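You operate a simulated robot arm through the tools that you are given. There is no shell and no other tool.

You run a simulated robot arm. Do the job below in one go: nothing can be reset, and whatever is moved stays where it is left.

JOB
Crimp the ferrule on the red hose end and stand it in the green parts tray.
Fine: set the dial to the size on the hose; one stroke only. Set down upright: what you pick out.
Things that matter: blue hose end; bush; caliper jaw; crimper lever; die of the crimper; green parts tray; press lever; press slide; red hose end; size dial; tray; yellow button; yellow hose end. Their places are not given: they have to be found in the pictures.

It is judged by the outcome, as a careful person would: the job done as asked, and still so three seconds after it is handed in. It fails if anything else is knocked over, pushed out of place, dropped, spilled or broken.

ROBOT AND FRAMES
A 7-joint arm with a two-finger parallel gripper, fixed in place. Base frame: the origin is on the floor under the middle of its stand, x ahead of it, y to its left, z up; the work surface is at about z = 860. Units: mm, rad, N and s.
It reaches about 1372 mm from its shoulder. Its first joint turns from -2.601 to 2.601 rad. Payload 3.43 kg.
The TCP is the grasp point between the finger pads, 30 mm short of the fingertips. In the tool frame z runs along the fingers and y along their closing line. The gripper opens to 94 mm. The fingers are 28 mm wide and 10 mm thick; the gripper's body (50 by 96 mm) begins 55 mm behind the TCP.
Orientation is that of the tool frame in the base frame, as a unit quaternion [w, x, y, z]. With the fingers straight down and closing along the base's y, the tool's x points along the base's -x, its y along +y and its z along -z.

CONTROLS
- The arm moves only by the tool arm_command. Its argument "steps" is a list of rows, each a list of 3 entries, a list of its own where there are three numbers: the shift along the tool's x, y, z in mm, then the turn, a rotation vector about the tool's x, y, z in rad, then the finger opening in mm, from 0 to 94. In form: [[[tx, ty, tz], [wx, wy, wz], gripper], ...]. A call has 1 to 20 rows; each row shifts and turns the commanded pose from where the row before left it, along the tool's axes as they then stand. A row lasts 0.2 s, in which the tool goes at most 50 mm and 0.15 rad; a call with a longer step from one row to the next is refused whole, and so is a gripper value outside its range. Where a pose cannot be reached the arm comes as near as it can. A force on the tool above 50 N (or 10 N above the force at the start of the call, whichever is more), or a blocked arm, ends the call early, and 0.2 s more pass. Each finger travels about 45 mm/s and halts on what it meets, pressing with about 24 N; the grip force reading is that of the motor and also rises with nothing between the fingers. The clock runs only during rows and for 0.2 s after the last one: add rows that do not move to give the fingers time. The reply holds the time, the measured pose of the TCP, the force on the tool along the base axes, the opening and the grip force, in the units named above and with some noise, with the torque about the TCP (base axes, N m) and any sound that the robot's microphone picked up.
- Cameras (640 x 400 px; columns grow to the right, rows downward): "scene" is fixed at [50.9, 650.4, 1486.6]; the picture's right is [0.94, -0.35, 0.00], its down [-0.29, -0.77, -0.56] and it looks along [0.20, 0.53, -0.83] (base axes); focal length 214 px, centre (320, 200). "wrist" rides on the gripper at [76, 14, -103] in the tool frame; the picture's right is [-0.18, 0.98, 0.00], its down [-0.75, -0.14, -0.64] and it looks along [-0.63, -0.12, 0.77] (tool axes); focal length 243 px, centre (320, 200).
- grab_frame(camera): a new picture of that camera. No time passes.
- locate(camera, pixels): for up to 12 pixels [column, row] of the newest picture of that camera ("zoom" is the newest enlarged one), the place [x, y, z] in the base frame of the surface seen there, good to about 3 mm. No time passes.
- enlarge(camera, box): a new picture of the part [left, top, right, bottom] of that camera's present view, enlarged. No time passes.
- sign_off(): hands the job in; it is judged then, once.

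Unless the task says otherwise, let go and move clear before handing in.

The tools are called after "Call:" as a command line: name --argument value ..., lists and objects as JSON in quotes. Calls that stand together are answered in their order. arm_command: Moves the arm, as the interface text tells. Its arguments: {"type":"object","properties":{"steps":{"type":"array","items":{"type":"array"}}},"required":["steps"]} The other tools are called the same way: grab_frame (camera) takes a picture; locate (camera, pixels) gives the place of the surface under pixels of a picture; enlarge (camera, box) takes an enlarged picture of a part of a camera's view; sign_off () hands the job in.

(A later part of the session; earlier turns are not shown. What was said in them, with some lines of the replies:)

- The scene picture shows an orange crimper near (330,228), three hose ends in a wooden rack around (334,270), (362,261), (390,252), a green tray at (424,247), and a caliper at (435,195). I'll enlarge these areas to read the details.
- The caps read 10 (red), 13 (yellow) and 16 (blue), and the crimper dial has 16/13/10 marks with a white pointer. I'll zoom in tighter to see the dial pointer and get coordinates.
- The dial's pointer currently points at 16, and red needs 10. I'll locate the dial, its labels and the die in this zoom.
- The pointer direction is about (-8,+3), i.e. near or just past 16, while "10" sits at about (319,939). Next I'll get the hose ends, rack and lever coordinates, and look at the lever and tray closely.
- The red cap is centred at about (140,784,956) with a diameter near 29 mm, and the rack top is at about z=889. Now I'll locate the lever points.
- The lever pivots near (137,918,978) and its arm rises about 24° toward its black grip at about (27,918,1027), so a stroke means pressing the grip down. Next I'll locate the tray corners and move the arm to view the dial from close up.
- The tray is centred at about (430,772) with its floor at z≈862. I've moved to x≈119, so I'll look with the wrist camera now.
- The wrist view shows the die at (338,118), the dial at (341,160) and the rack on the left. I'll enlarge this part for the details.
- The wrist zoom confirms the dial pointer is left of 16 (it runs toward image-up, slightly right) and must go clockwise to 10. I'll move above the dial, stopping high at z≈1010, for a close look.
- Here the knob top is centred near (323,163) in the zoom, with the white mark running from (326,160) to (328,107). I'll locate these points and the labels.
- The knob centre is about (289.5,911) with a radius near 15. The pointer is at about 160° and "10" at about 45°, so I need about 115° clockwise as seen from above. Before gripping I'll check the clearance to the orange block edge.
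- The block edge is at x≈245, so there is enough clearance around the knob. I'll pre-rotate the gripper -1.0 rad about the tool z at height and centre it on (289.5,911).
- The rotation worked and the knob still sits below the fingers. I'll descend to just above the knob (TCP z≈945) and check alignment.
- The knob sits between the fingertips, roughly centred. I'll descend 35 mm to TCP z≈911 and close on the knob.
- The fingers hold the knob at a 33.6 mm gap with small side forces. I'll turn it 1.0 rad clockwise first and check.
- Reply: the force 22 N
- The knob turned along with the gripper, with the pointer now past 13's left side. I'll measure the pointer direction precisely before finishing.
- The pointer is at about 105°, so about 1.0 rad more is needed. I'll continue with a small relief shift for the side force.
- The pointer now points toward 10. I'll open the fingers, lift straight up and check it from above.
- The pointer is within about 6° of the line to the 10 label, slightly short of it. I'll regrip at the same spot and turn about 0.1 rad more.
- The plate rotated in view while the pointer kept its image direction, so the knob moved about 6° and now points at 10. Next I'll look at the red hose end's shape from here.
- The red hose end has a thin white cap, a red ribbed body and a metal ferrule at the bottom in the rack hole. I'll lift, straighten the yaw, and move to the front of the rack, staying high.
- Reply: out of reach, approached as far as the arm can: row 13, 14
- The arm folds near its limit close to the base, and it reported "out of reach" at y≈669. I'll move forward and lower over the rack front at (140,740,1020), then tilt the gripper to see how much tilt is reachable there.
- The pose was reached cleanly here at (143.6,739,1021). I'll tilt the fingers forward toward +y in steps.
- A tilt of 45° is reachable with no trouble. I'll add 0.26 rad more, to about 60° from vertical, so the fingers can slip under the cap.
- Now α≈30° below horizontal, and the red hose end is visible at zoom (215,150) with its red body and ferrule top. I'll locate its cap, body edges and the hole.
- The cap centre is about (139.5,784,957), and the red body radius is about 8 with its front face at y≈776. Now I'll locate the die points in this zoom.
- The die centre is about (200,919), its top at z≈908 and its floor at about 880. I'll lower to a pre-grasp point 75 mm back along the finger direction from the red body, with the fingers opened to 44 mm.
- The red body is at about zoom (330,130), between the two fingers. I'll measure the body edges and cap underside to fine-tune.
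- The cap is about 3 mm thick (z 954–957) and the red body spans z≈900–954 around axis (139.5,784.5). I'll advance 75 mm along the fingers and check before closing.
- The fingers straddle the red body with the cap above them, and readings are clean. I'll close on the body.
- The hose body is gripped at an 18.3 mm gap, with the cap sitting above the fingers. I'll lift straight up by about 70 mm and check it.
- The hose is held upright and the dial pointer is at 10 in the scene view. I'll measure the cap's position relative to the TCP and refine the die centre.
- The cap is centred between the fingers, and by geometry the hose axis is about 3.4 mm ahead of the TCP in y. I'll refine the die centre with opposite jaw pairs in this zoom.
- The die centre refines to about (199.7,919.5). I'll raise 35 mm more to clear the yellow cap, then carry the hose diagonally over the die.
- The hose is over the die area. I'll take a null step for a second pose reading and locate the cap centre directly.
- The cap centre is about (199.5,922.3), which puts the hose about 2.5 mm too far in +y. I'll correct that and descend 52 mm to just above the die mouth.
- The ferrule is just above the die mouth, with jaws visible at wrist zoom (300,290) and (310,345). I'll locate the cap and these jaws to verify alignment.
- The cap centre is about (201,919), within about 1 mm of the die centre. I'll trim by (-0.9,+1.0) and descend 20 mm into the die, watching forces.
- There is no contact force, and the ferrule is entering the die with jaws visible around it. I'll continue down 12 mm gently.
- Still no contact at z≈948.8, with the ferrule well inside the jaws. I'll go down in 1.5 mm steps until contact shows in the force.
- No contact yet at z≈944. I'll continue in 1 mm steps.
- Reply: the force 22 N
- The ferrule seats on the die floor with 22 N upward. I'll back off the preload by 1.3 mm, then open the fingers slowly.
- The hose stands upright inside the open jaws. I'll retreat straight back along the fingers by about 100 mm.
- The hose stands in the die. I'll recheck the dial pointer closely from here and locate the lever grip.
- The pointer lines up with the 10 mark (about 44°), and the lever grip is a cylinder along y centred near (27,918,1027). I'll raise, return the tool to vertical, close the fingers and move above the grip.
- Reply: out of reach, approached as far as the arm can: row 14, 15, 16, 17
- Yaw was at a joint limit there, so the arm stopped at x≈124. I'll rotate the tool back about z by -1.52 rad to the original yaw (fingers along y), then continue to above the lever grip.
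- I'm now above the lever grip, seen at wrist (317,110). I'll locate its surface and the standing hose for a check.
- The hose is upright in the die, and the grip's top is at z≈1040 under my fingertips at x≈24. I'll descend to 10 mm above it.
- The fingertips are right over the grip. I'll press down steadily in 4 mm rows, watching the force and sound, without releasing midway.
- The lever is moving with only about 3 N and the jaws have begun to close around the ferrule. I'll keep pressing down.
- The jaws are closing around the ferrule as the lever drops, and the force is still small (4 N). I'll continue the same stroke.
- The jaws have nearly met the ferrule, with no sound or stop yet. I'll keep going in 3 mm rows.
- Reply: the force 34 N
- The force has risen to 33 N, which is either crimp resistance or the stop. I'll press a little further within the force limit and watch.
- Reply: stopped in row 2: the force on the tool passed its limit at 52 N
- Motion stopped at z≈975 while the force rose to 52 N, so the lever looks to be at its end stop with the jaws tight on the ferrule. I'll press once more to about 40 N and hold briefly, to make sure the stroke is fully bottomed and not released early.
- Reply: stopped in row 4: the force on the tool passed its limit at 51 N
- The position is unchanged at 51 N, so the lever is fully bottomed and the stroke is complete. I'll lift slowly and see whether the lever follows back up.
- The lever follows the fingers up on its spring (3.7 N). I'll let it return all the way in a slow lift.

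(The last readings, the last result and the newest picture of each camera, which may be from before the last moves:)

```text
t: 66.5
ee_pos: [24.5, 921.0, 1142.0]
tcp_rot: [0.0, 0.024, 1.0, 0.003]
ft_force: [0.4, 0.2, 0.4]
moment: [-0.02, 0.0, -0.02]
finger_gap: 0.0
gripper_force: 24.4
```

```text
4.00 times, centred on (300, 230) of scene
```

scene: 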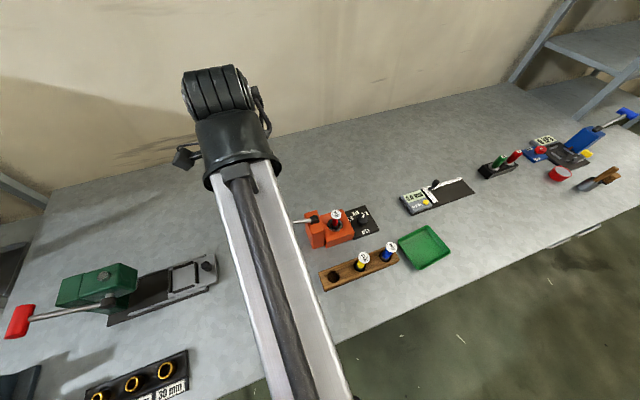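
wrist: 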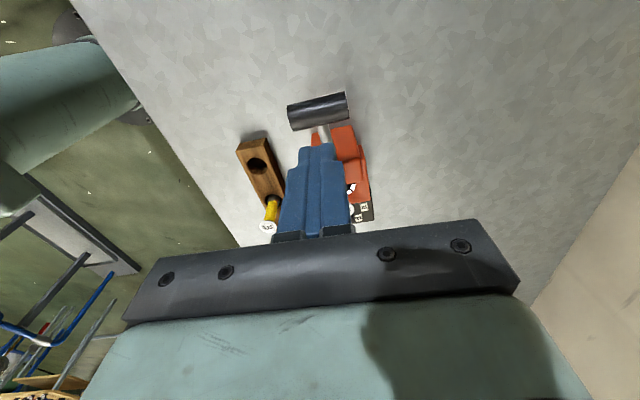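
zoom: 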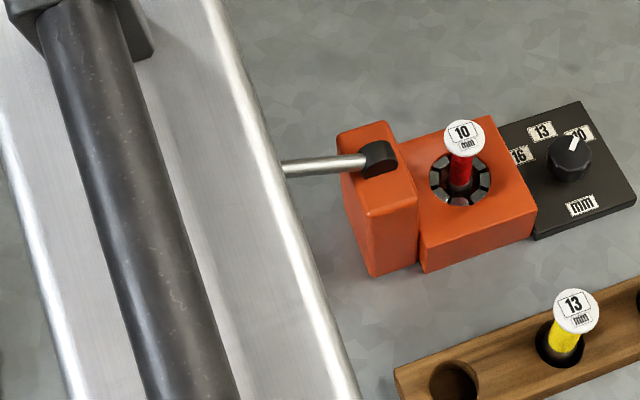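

The lever is back up and the jaws have reopened. I'll return to the front approach: move to (200,828), rotate the yaw back, and open the fingers.

Call:
arm_command --steps '[[[-35, -18.5, 0], [0, 0, 0], 0], [[-35, -18.5, 0], [0, 0, 0], 10], [[-35, -18.5, 0], [0, 0, 0], 20], [[-35, -18.5, 0], [0, 0, 0], 30], [[-35, -18.5, 0], [0, 0, 0], 40], [[0, 0, 0], [0, 0, 0.138], 44], [[0, 0, 0], [0, 0, 0.138], 44], [[0, 0, 0], [0, 0, 0.138], 44], [[0, 0, 0], [0, 0, 0.138], 44], [[0, 0, 0], [0, 0, 0.138], 44], [[0, 0, 0], [0, 0, 0.138], 44], [[0, 0, 0], [0, 0, 0.138], 44], [[0, 0, 0], [0, 0, 0.138], 44], [[0, 0, 0], [0, 0, 0.138], 44], [[0, 0, 0], [0, 0, 0.138], 44], [[0, 0, 0], [0, 0, 0.143], 44], [[0, 0, 0], [0, 0, 0], 44]]'

Call:
enlarge --camera "scene" --box '[220, 180, 380, 280]'

```text
t: 70.1
ee_pos: [196.5, 820.1, 1140.2]
tcp_rot: [-0.001, 0.708, 0.706, 0.003]
ft_force: [0.1, 0.5, 0.8]
moment: [0.0, 0.03, -0.02]
finger_gap: 43.8
gripper_force: 0.2
```

```text
4.00 times, centred on (300, 230) of scene
```

zoom: 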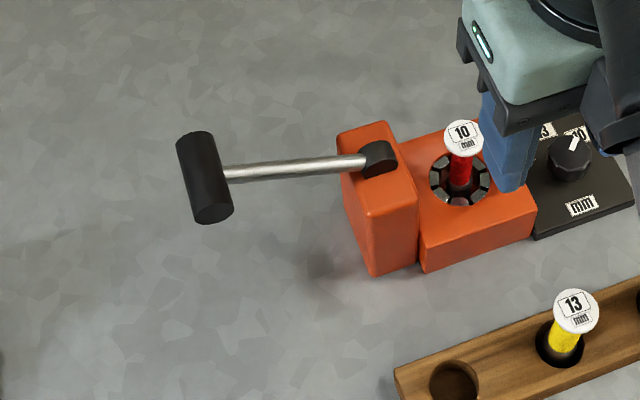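

The lever is at its start position and the hose stands in the open jaws. I'll tilt the gripper to 60° again and lower to the same approach line.

Call:
arm_command --steps '[[[0, 0, 0], [0, 0.13, 0], 44], [[0, 0, 0], [0, 0.13, 0], 44], [[0, 0, 0], [0, 0.13, 0], 44], [[0, 0, 0], [0, 0.13, 0], 44], [[0, 0, 0], [0, 0.13, 0], 44], [[0, 0, 0], [0, 0.13, 0], 44], [[0, 0, 0], [0, 0.13, 0], 44], [[0, 0, 0], [0, 0.13, 0], 44], [[-30.6, 0.7, 20.2], [0, 0, 0], 44], [[-30.6, 0.7, 20.2], [0, 0, 0], 44], [[-30.6, 0.7, 20.1], [0, 0, 0], 44], [[-30.6, 0.7, 20.1], [0, 0, 0], 44], [[0, 0, 0], [0, 0, 0], 44], [[0, 0, 0], [0, 0, 0], 44]]'

Call:
grab_frame --camera "wrist"

Call:
enlarge --camera "wrist" --box '[240, 50, 400, 200]'

```text
t: 73.1
ee_pos: [195.9, 830.2, 996.5]
tcp_rot: [-0.352, 0.613, 0.613, 0.353]
ft_force: [0.1, -0.1, -0.1]
moment: [0.04, 0.0, 0.0]
finger_gap: 44.0
gripper_force: 0.1
```

```text
taken
```

wrist: 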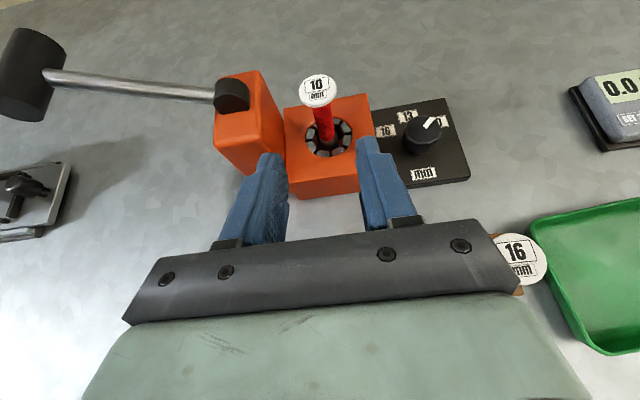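

```text
2.67 times, centred on (320, 125) of wrist
```

zoom: 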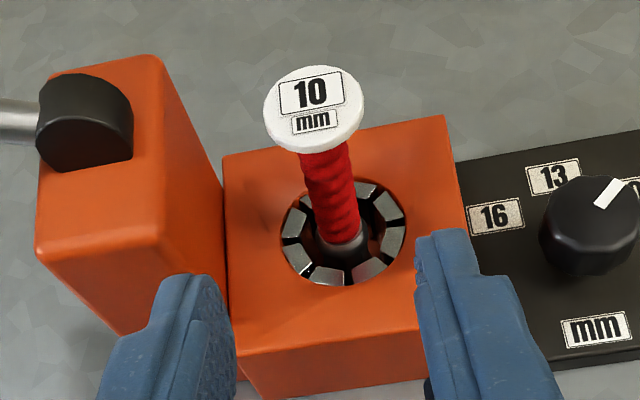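

The hose stands in the open die. I'll locate its cap and body to line up the grasp, and zoom in on the ferrule.

Call:
locate --camera "zoom" --pixels '[[313, 108], [265, 112], [362, 105], [310, 67], [315, 148], [328, 180], [335, 215], [305, 185], [350, 180], [340, 235], [338, 250]]'

Call:
enlarge --camera "wrist" --box '[300, 105, 360, 165]'

Call:
arm_command --steps '[[[0, 0, 0], [0, 0, 0], 44]]'

```text
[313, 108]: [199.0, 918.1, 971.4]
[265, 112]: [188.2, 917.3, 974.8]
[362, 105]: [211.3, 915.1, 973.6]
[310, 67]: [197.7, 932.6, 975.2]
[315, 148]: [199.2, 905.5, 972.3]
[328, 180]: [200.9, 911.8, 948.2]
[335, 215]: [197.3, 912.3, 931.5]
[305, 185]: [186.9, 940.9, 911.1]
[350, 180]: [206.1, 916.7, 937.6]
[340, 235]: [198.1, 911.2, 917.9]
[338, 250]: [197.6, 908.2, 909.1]
```

```text
6.67 times, centred on (330, 135) of wrist
```

zoom: 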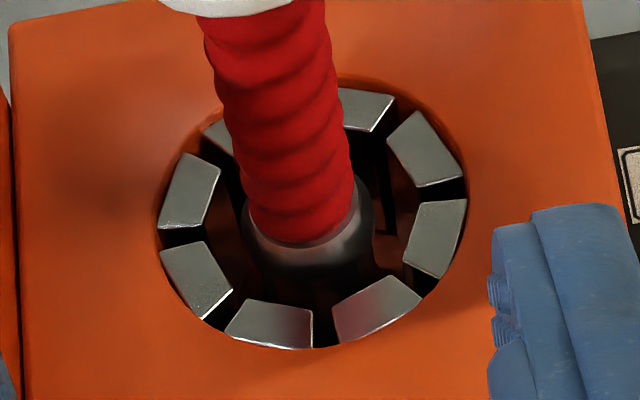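

```text
t: 73.5
ee_pos: [196.3, 829.9, 996.8]
tcp_rot: [-0.354, 0.612, 0.612, 0.354]
ft_force: [0.1, -0.4, 0.2]
moment: [-0.02, 0.05, 0.0]
finger_gap: 43.9
gripper_force: 0.0
```

The hose axis is about (199.3,919). I'll align laterally, advance 60 mm, and check before the final approach.

Call:
arm_command --steps '[[[-3, 3.2, 0], [0, 0, 0], 44], [[0, 0, 20], [0, 0, 0], 44], [[0, 0, 20], [0, 0, 0], 44], [[0, 0, 20], [0, 0, 0], 44], [[0, 0, 0], [0, 0, 0], 44], [[0, 0, 0], [0, 0, 0], 44]]'

Call:
grab_frame --camera "wrist"

Call:
enlarge --camera "wrist" --box '[240, 80, 400, 230]'

```text
t: 74.9
ee_pos: [201.2, 879.5, 960.6]
tcp_rot: [-0.353, 0.612, 0.613, 0.353]
ft_force: [0.2, -0.4, 0.4]
moment: [-0.01, 0.02, -0.02]
finger_gap: 43.9
gripper_force: 0.1
```

```text
taken
```

wrist: 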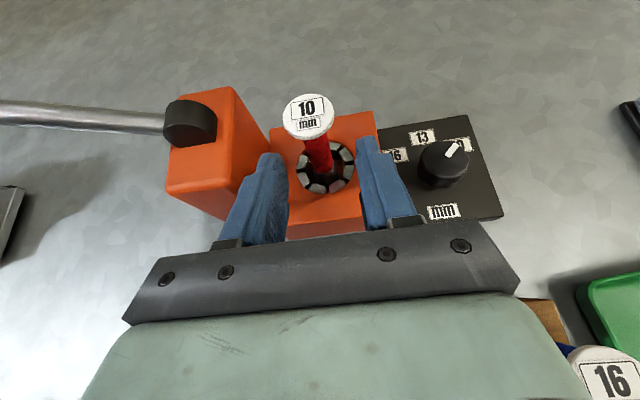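

```text
2.67 times, centred on (320, 155) of wrist
```

zoom: 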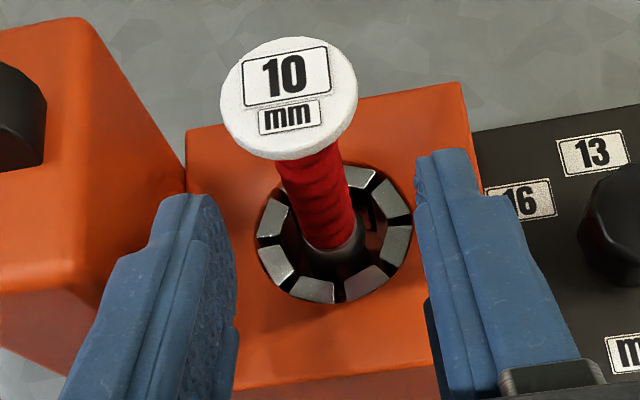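

I'm on line with the body between the fingers. I'll take one more reading to average out the noise before the last 40 mm.

Call:
arm_command --steps '[[[0, 0, 0], [0, 0, 0], 44]]'

Call:
locate --camera "zoom" --pixels '[[289, 98], [222, 100], [356, 92], [287, 38], [290, 156], [315, 190], [325, 215], [445, 155], [180, 200]]'

```text
t: 75.3
ee_pos: [199.9, 880.0, 962.2]
tcp_rot: [-0.353, 0.613, 0.613, 0.353]
ft_force: [-0.5, -0.3, -0.5]
moment: [0.01, 0.01, 0.0]
finger_gap: 44.0
gripper_force: 0.1
```

```text
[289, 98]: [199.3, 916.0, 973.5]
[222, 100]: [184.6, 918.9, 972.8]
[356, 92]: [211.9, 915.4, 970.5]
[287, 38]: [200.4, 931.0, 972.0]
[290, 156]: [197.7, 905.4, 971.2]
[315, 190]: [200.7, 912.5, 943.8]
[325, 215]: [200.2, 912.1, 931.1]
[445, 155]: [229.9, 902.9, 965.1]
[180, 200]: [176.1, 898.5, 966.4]
```

The cap centre is about (199,918,972) and the TCP about (200.5,880,961). I'll do the final advance with small corrections, then close gently.

Call:
arm_command --steps '[[[1.2, -0.8, 13], [0, 0, 0], 44], [[1, 0, 13], [0, 0, 0], 44], [[0, 0, 13], [0, 0, 0], 44], [[0, 0, 0], [0, 0, 0], 44], [[0, 0, 0], [0, 0, 0], 44]]'

Call:
enlarge --camera "wrist" --box '[260, 100, 380, 250]'

```text
t: 76.5
ee_pos: [201.2, 913.1, 943.7]
tcp_rot: [-0.353, 0.612, 0.613, 0.353]
ft_force: [0.6, -0.5, -0.3]
moment: [0.01, -0.01, 0.02]
finger_gap: 44.1
gripper_force: 0.0
```

```text
2.67 times, centred on (320, 175) of wrist
```

zoom: 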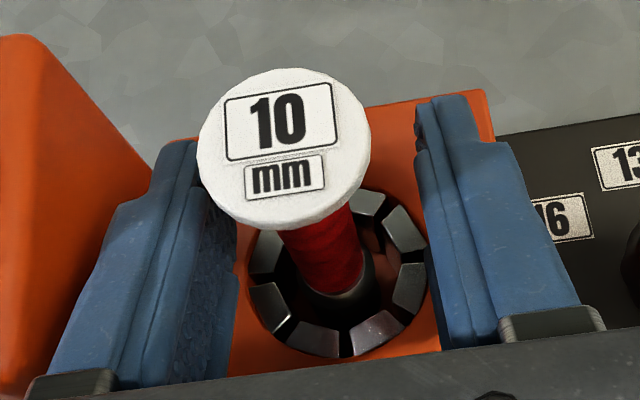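

This view matches the earlier release view, with the hose only about 1 mm left of centre. I'll nudge -1 mm and close on the body.

Call:
arm_command --steps '[[[0, -1, 0], [0, 0, 0], 44], [[0, 0, 0], [0, 0, 0], 36], [[0, 0, 0], [0, 0, 0], 28], [[0, 0, 0], [0, 0, 0], 20], [[0, 0, 0], [0, 0, 0], 12], [[0, 0, 0], [0, 0, 0], 8], [[0, 0, 0], [0, 0, 0], 8], [[0, 0, 0], [0, 0, 0], 8]]'

Call:
enlarge --camera "wrist" --box '[260, 100, 380, 250]'

```text
t: 78.3
ee_pos: [199.8, 914.1, 945.1]
tcp_rot: [-0.353, 0.612, 0.613, 0.353]
ft_force: [-0.1, -0.4, 1.1]
moment: [0.01, 0.01, 0.02]
finger_gap: 18.6
gripper_force: 23.8
```

```text
2.67 times, centred on (320, 175) of wrist
```

zoom: 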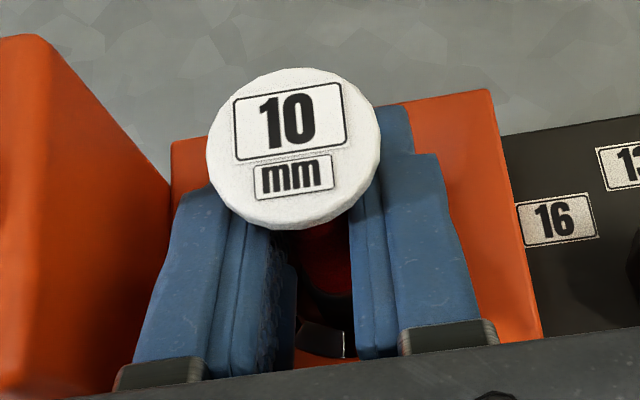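

The body is gripped at an 18.6 mm gap. I'll lift straight up out of the die.

Call:
arm_command --steps '[[[4.3, 0, -2.5], [0, 0, 0], 8], [[8.65, 0, -5], [0, 0, 0], 8], [[8.65, 0, -5], [0, 0, 0], 8], [[8.65, 0, -5], [0, 0, 0], 8], [[13, 0, -7.5], [0, 0, 0], 8], [[13, 0, -7.5], [0, 0, 0], 8], [[13, 0, -7.5], [0, 0, 0], 8], [[13, 0, -7.5], [0, 0, 0], 8], [[0, 0, 0], [0, 0, 0], 8]]'

Call:
grab_frame --camera "wrist"

Call:
enlarge --camera "wrist" --box '[260, 100, 380, 250]'

Call:
enlarge --camera "scene" --box '[280, 130, 440, 280]'

```text
t: 80.3
ee_pos: [200.0, 914.4, 1040.0]
tcp_rot: [-0.353, 0.612, 0.613, 0.353]
ft_force: [-0.1, -1.1, -1.6]
moment: [-0.01, -0.01, 0.01]
finger_gap: 18.6
gripper_force: 24.1
```

```text
taken
```

wrist: 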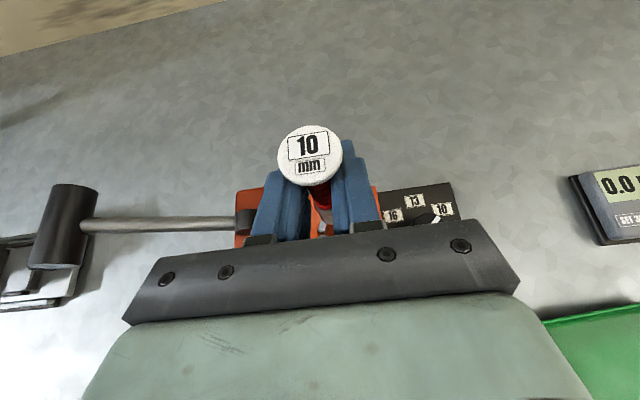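

```text
2.67 times, centred on (320, 175) of wrist
```

zoom: 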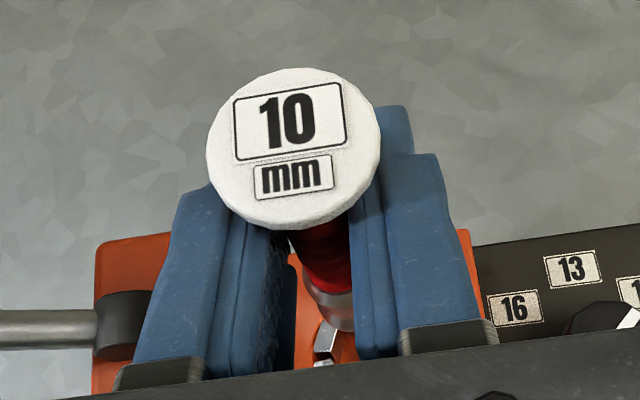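

```text
2.67 times, centred on (360, 205) of scene
```

zoom: 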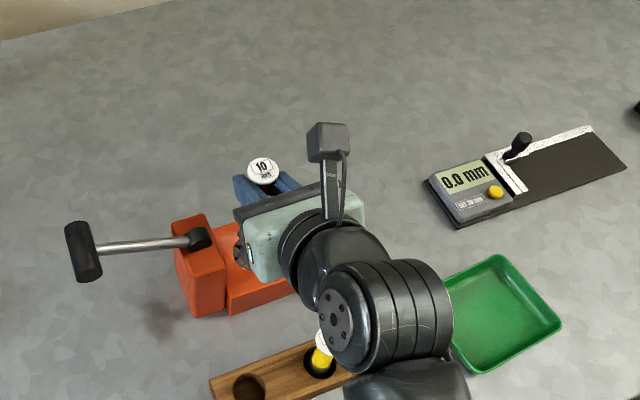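

The hose came out cleanly and is held upright. The tray centre is about (428,773), so I'll carry it there at the current height (hose bottom at about z=977, clear of the caps).

Call:
arm_command --steps '[[[-3.6, 11.4, -6.25], [0, 0, 0], 8], [[-7.2, 22.8, -12.5], [0, 0, 0], 8], [[-7.2, 22.8, -12.5], [0, 0, 0], 8], [[-7.2, 22.8, -12.5], [0, 0, 0], 8], [[-7.2, 22.8, -12.5], [0, 0, 0], 8], [[-7.2, 22.8, -12.5], [0, 0, 0], 8], [[-7.2, 22.8, -12.5], [0, 0, 0], 8], [[-7.2, 22.8, -12.5], [0, 0, 0], 8], [[-7.2, 22.8, -12.5], [0, 0, 0], 8], [[-7.2, 22.8, -12.5], [0, 0, 0], 8], [[-3.6, 11.4, -6.25], [0, 0, 0], 8], [[0, 0, 0], [0, 0, 0], 8], [[0, 0, 0], [0, 0, 0], 8]]'

Call:
grab_frame --camera "wrist"

Call:
grab_frame --camera "scene"

```text
t: 83.1
ee_pos: [427.6, 772.1, 1040.2]
tcp_rot: [-0.353, 0.612, 0.613, 0.353]
ft_force: [0.5, -0.2, -2.4]
moment: [-0.02, -0.01, -0.01]
finger_gap: 18.7
gripper_force: 24.1
```

```text
taken
```

wrist: 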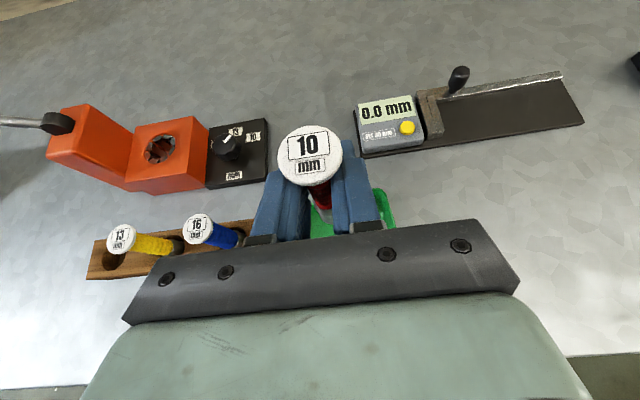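

```text
taken
```

scene: 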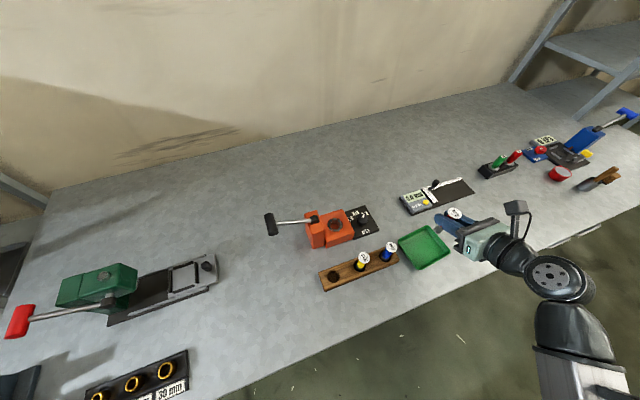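

The hose is above the tray. I'll zoom in on it and confirm the tray's position from the scene view.

Call:
enlarge --camera "scene" --box '[390, 190, 510, 280]'

Call:
locate --camera "scene" --pixels '[[455, 213], [399, 239], [430, 226], [450, 250], [421, 269], [424, 247], [412, 242], [425, 260], [440, 248]]'

Call:
locate --camera "wrist" --pixels '[[309, 156], [278, 158], [342, 154], [308, 126], [311, 186], [375, 192], [393, 222], [312, 215], [320, 232]]'

```text
4.44 times, centred on (450, 235) of scene
```

zoom: 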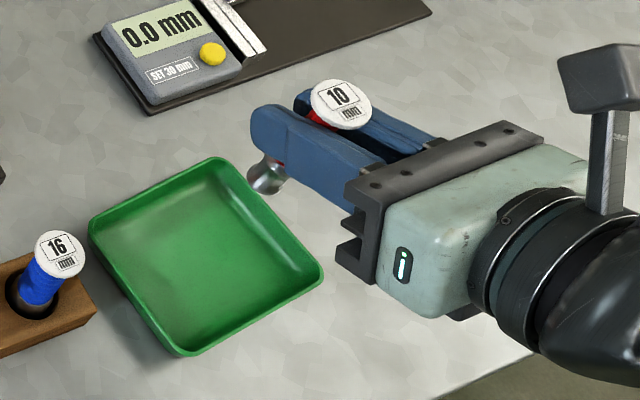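

```text
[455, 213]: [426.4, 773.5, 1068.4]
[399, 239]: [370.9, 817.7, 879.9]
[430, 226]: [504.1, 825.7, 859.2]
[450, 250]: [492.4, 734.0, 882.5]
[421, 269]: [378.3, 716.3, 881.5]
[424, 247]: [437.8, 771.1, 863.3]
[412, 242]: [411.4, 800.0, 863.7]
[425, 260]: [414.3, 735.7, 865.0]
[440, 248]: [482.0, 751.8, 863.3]
```

```text
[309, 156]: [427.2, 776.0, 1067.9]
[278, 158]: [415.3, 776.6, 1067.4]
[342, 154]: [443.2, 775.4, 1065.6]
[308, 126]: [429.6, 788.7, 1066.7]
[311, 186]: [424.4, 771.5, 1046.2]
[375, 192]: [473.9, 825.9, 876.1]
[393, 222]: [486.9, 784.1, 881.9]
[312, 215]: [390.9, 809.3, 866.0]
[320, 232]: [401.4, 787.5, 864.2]
```

The ferrule is visible at zoom (268,175), bright metal below the fingers. I'll take a closer look at the crimp before lowering.

Call:
enlarge --camera "scene" --box '[425, 200, 475, 240]'

Call:
arm_command --steps '[[[-8.7, 0, 5], [0, 0, 0], 8], [[-17.3, 0, 10], [0, 0, 0], 8], [[-17.3, 0, 10], [0, 0, 0], 8], [[-17.3, 0, 10], [0, 0, 0], 8], [[-12.1, 0, 7], [0, 0, 0], 8], [[-8.7, 0, 5], [0, 0, 0], 8], [[0, 0, 0], [0, 0, 0], 8], [[0, 0, 0], [0, 0, 0], 8]]'

Call:
enlarge --camera "scene" --box '[390, 190, 510, 280]'

Call:
grab_frame --camera "wrist"

```text
10.00 times, centred on (450, 220) of scene
```

zoom: 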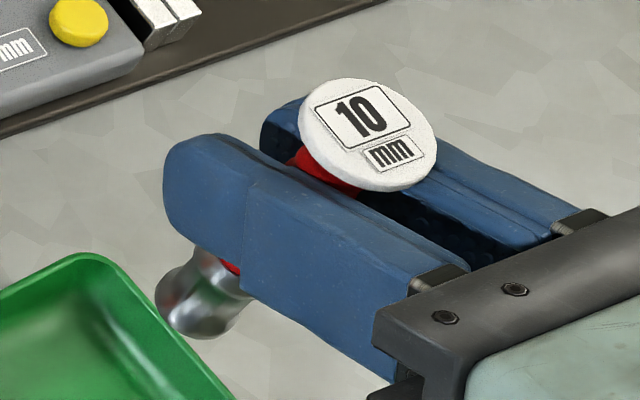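

```text
t: 84.9
ee_pos: [427.0, 770.4, 944.7]
tcp_rot: [-0.353, 0.612, 0.613, 0.353]
ft_force: [-0.2, -0.6, -2.1]
moment: [0.0, -0.02, 0.01]
finger_gap: 18.6
gripper_force: 23.8
```

```text
4.44 times, centred on (450, 235) of scene
```

zoom: 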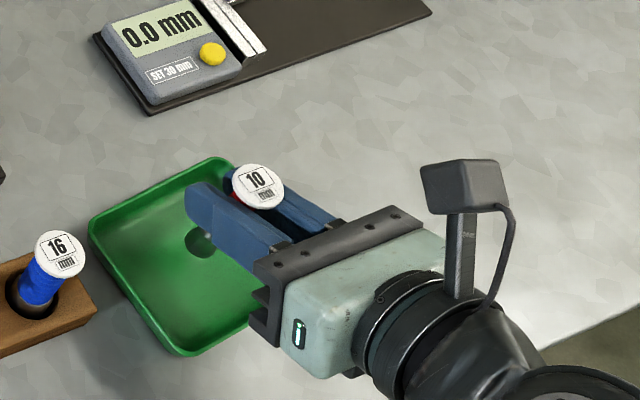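

```text
taken
```

wrist: 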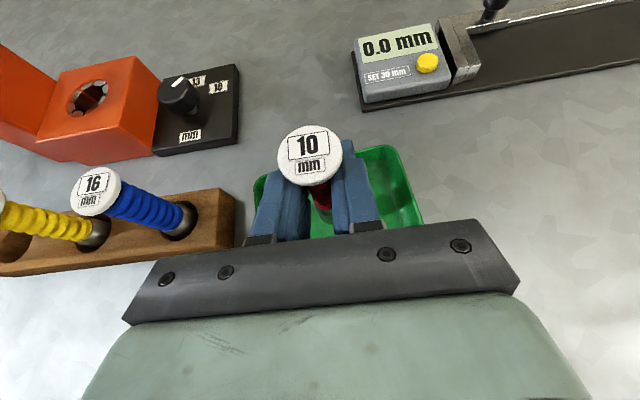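

The ferrule now shows a polished, waisted (crimped) profile, and the hose is centred over the tray floor. I'll lower 12 mm, then go in small steps to contact.

Call:
arm_command --steps '[[[-3.5, 0, 2], [0, 0, 0], 8], [[-3.5, 0, 2], [0, 0, 0], 8], [[-3.4, 0, 2], [0, 0, 0], 8], [[0, 0, 0], [0, 0, 0], 8]]'

Call:
arm_command --steps '[[[-1.3, 0, 0.75], [0, 0, 0], 8], [[-1.3, 0, 0.75], [0, 0, 0], 8], [[0, 0, 0], [0, 0, 0], 8]]'

Call:
arm_command --steps '[[[-0.87, 0, 0.5], [0, 0, 0], 8], [[0, 0, 0], [0, 0, 0], 8]]'

```text
t: 85.9
ee_pos: [427.4, 769.8, 934.1]
tcp_rot: [-0.353, 0.612, 0.613, 0.353]
ft_force: [-0.4, 0.6, -2.4]
moment: [0.0, -0.03, 0.03]
finger_gap: 18.5
gripper_force: 23.9
```

```text
t: 86.7
ee_pos: [427.1, 771.4, 931.0]
tcp_rot: [-0.353, 0.612, 0.613, 0.353]
ft_force: [0.1, 0.3, -1.2]
moment: [-0.03, 0.02, 0.0]
finger_gap: 18.3
gripper_force: 24.3
```

```text
t: 87.3
ee_pos: [427.6, 772.4, 929.8]
tcp_rot: [-0.353, 0.612, 0.613, 0.353]
ft_force: [0.8, 0.4, -0.9]
moment: [0.0, -0.01, -0.02]
finger_gap: 18.7
gripper_force: 23.7
```

No contact yet at z≈930, where contact is expected near 925. I'll continue in 1 mm steps.

Call:
arm_command --steps '[[[-0.87, 0, 0.5], [0, 0, 0], 8], [[0, 0, 0], [0, 0, 0], 8]]'

Call:
arm_command --steps '[[[-0.87, 0, 0.5], [0, 0, 0], 8], [[0, 0, 0], [0, 0, 0], 8]]'

Call:
arm_command --steps '[[[-0.87, 0, 0.5], [0, 0, 0], 8], [[0, 0, 0], [0, 0, 0], 8]]'

```text
t: 87.9
ee_pos: [427.2, 771.5, 929.3]
tcp_rot: [-0.353, 0.612, 0.613, 0.354]
ft_force: [-0.3, -0.1, -2.0]
moment: [-0.04, -0.02, -0.01]
finger_gap: 18.5
gripper_force: 23.7
```

```text
t: 88.5
ee_pos: [427.5, 771.4, 928.3]
tcp_rot: [-0.354, 0.611, 0.613, 0.353]
ft_force: [-1.0, 0.2, 2.7]
moment: [0.03, 0.01, -0.01]
finger_gap: 18.8
gripper_force: 24.2
```

```text
t: 89.1
ee_pos: [427.4, 770.6, 928.0]
tcp_rot: [-0.354, 0.612, 0.612, 0.355]
ft_force: [-0.9, -0.6, 17.9]
moment: [0.08, -0.01, 0.01]
finger_gap: 18.5
gripper_force: 24.3
```

Contact at 17.9 N means the ferrule stands on the tray floor. I'll ease off the preload by 1.3 mm and open slowly.

Call:
arm_command --steps '[[[1.15, 0, -0.65], [0, 0, 0], 8], [[0, 0, 0], [0, 0, 0], 8], [[0, 0, 0], [0, 0, 0], 20], [[0, 0, 0], [0, 0, 0], 24], [[0, 0, 0], [0, 0, 0], 30], [[0, 0, 0], [0, 0, 0], 38], [[0, 0, 0], [0, 0, 0], 44], [[0, 0, 0], [0, 0, 0], 44]]'

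Call:
enlarge --camera "wrist" --box '[240, 90, 400, 240]'

Call:
enlarge --camera "scene" --box '[390, 190, 510, 280]'

```text
t: 90.9
ee_pos: [427.7, 770.9, 927.7]
tcp_rot: [-0.353, 0.612, 0.613, 0.353]
ft_force: [-0.4, 0.3, 0.7]
moment: [-0.01, -0.02, 0.02]
finger_gap: 44.1
gripper_force: 0.1
```

```text
2.67 times, centred on (320, 165) of wrist
```

zoom: 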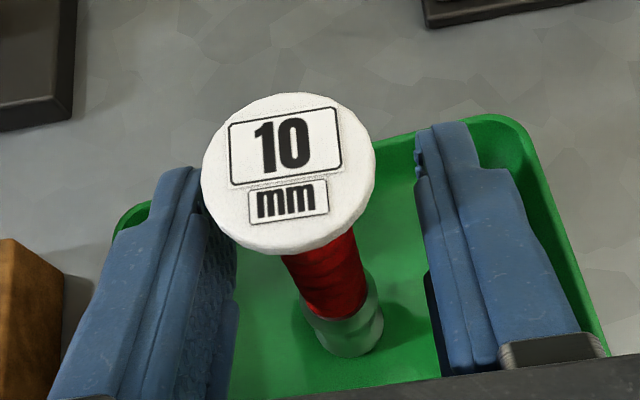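

```text
4.44 times, centred on (450, 235) of scene
```

zoom: 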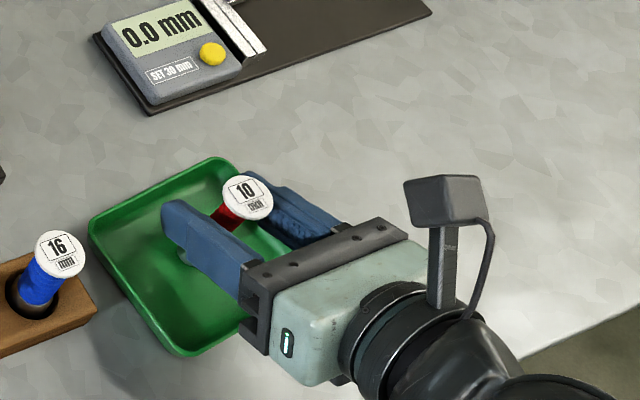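

The hose stands free on the tray floor between the open fingers. I'll retreat straight back along the fingers, then up.

Call:
arm_command --steps '[[[0, 0, -10], [0, 0, 0], 44], [[0, 0, -20], [0, 0, 0], 44], [[0, 0, -25], [0, 0, 0], 44], [[0, 0, -25], [0, 0, 0], 44], [[0, 0, -20], [0, 0, 0], 44], [[17.3, 0, -10], [0, 0, 0], 44], [[26, 0, -15], [0, 0, 0], 44], [[26, 0, -15], [0, 0, 0], 44], [[26, 0, -15], [0, 0, 0], 44], [[0, 0, 0], [0, 0, 0], 44]]'

Call:
grab_frame --camera "wrist"

Call:
grab_frame --camera "scene"

Call:
enlarge --camera "scene" --box '[380, 200, 480, 280]'

```text
t: 93.1
ee_pos: [426.8, 682.9, 1087.6]
tcp_rot: [-0.353, 0.612, 0.613, 0.354]
ft_force: [0.2, 0.8, -0.2]
moment: [0.01, 0.02, 0.01]
finger_gap: 44.0
gripper_force: 0.1
```

```text
taken
```

wrist: 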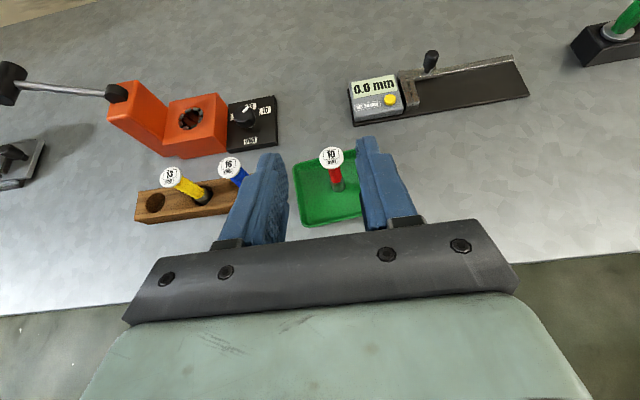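

```text
taken
```

scene: 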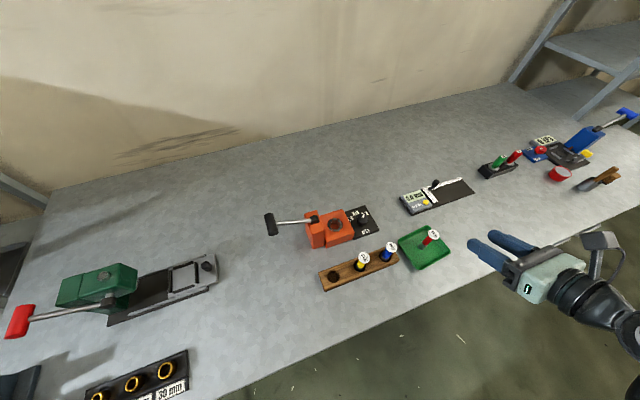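

```text
5.00 times, centred on (430, 240) of scene
```

zoom: 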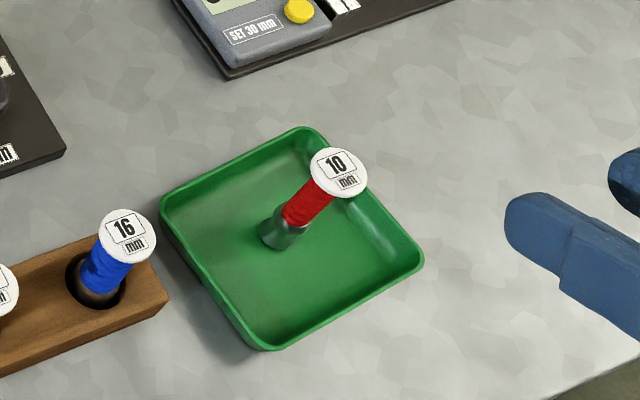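

The red hose end stands in the tray and everything else looks in place. I'll verify that it is upright and look closely at the ferrule's crimp.

Call:
locate --camera "zoom" --pixels '[[338, 172], [312, 165], [366, 178], [345, 150], [330, 196], [305, 205], [280, 235], [165, 200], [305, 130], [418, 262], [260, 345]]'

Call:
enlarge --camera "wrist" --box '[300, 135, 370, 205]'

Call:
enlarge --camera "scene" --box '[255, 195, 395, 295]'

```text
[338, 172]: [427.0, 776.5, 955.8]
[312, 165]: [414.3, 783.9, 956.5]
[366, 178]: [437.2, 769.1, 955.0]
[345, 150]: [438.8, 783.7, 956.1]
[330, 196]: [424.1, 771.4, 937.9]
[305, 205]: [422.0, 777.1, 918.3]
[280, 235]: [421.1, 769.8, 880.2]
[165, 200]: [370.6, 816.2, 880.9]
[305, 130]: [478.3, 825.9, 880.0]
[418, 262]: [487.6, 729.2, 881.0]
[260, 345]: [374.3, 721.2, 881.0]
```

```text
5.71 times, centred on (335, 170) of wrist
```

zoom: 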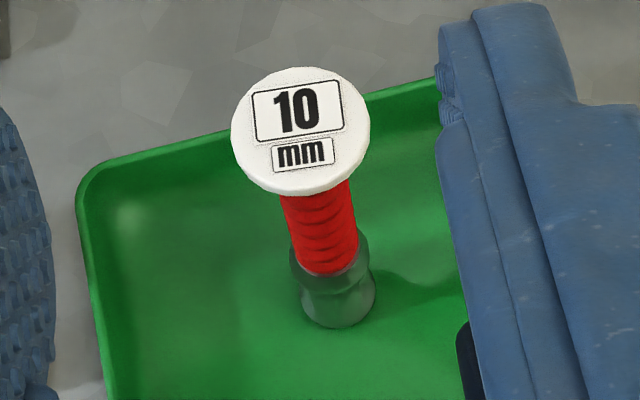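

```text
4.00 times, centred on (325, 245) of scene
```

zoom: 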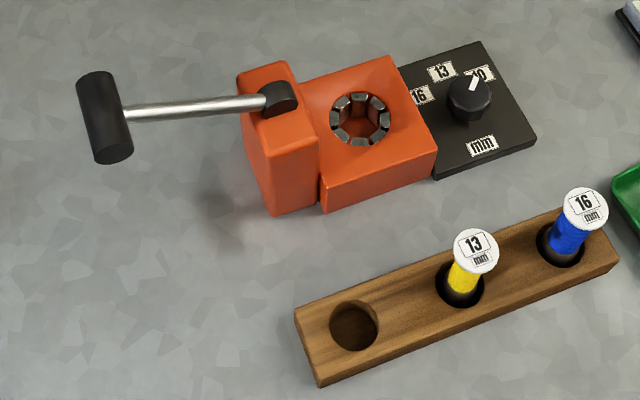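

The cap is level at z≈956 above its base, so the hose stands upright with a waisted, crimped ferrule. The tray, rack, lever and the other hose ends are where they were, and the gripper is well clear, so I'll hand in the job.

Call:
sign_off

```text
The job is handed in.
```

The red hose end is crimped and standing upright near the middle of the green parts tray; the job is handed in.

- **Dial:** it started left of the 16 mark. I turned it to 10 to match the hose cap, and the pointer was still on 10 in the last pictures.
- **Crimp:** I made one full stroke, pressing the lever down until it would go no further (about 50 N). After the first stop I pressed again at the bottom, without lifting, to make sure it was fully down. The lever then returned on its own spring. The ferrule came out with a narrowed waist.
- **No click:** the microphone picked up no sound during the stroke, so I judged it complete from the lever stopping and the ferrule's shape.
- **Surroundings:** the tray's measured corners had not moved. In the last pictures the rack, the yellow and blue hose ends, the crimper and the caliper look as they did at the start. The gripper is open and clear of everything.
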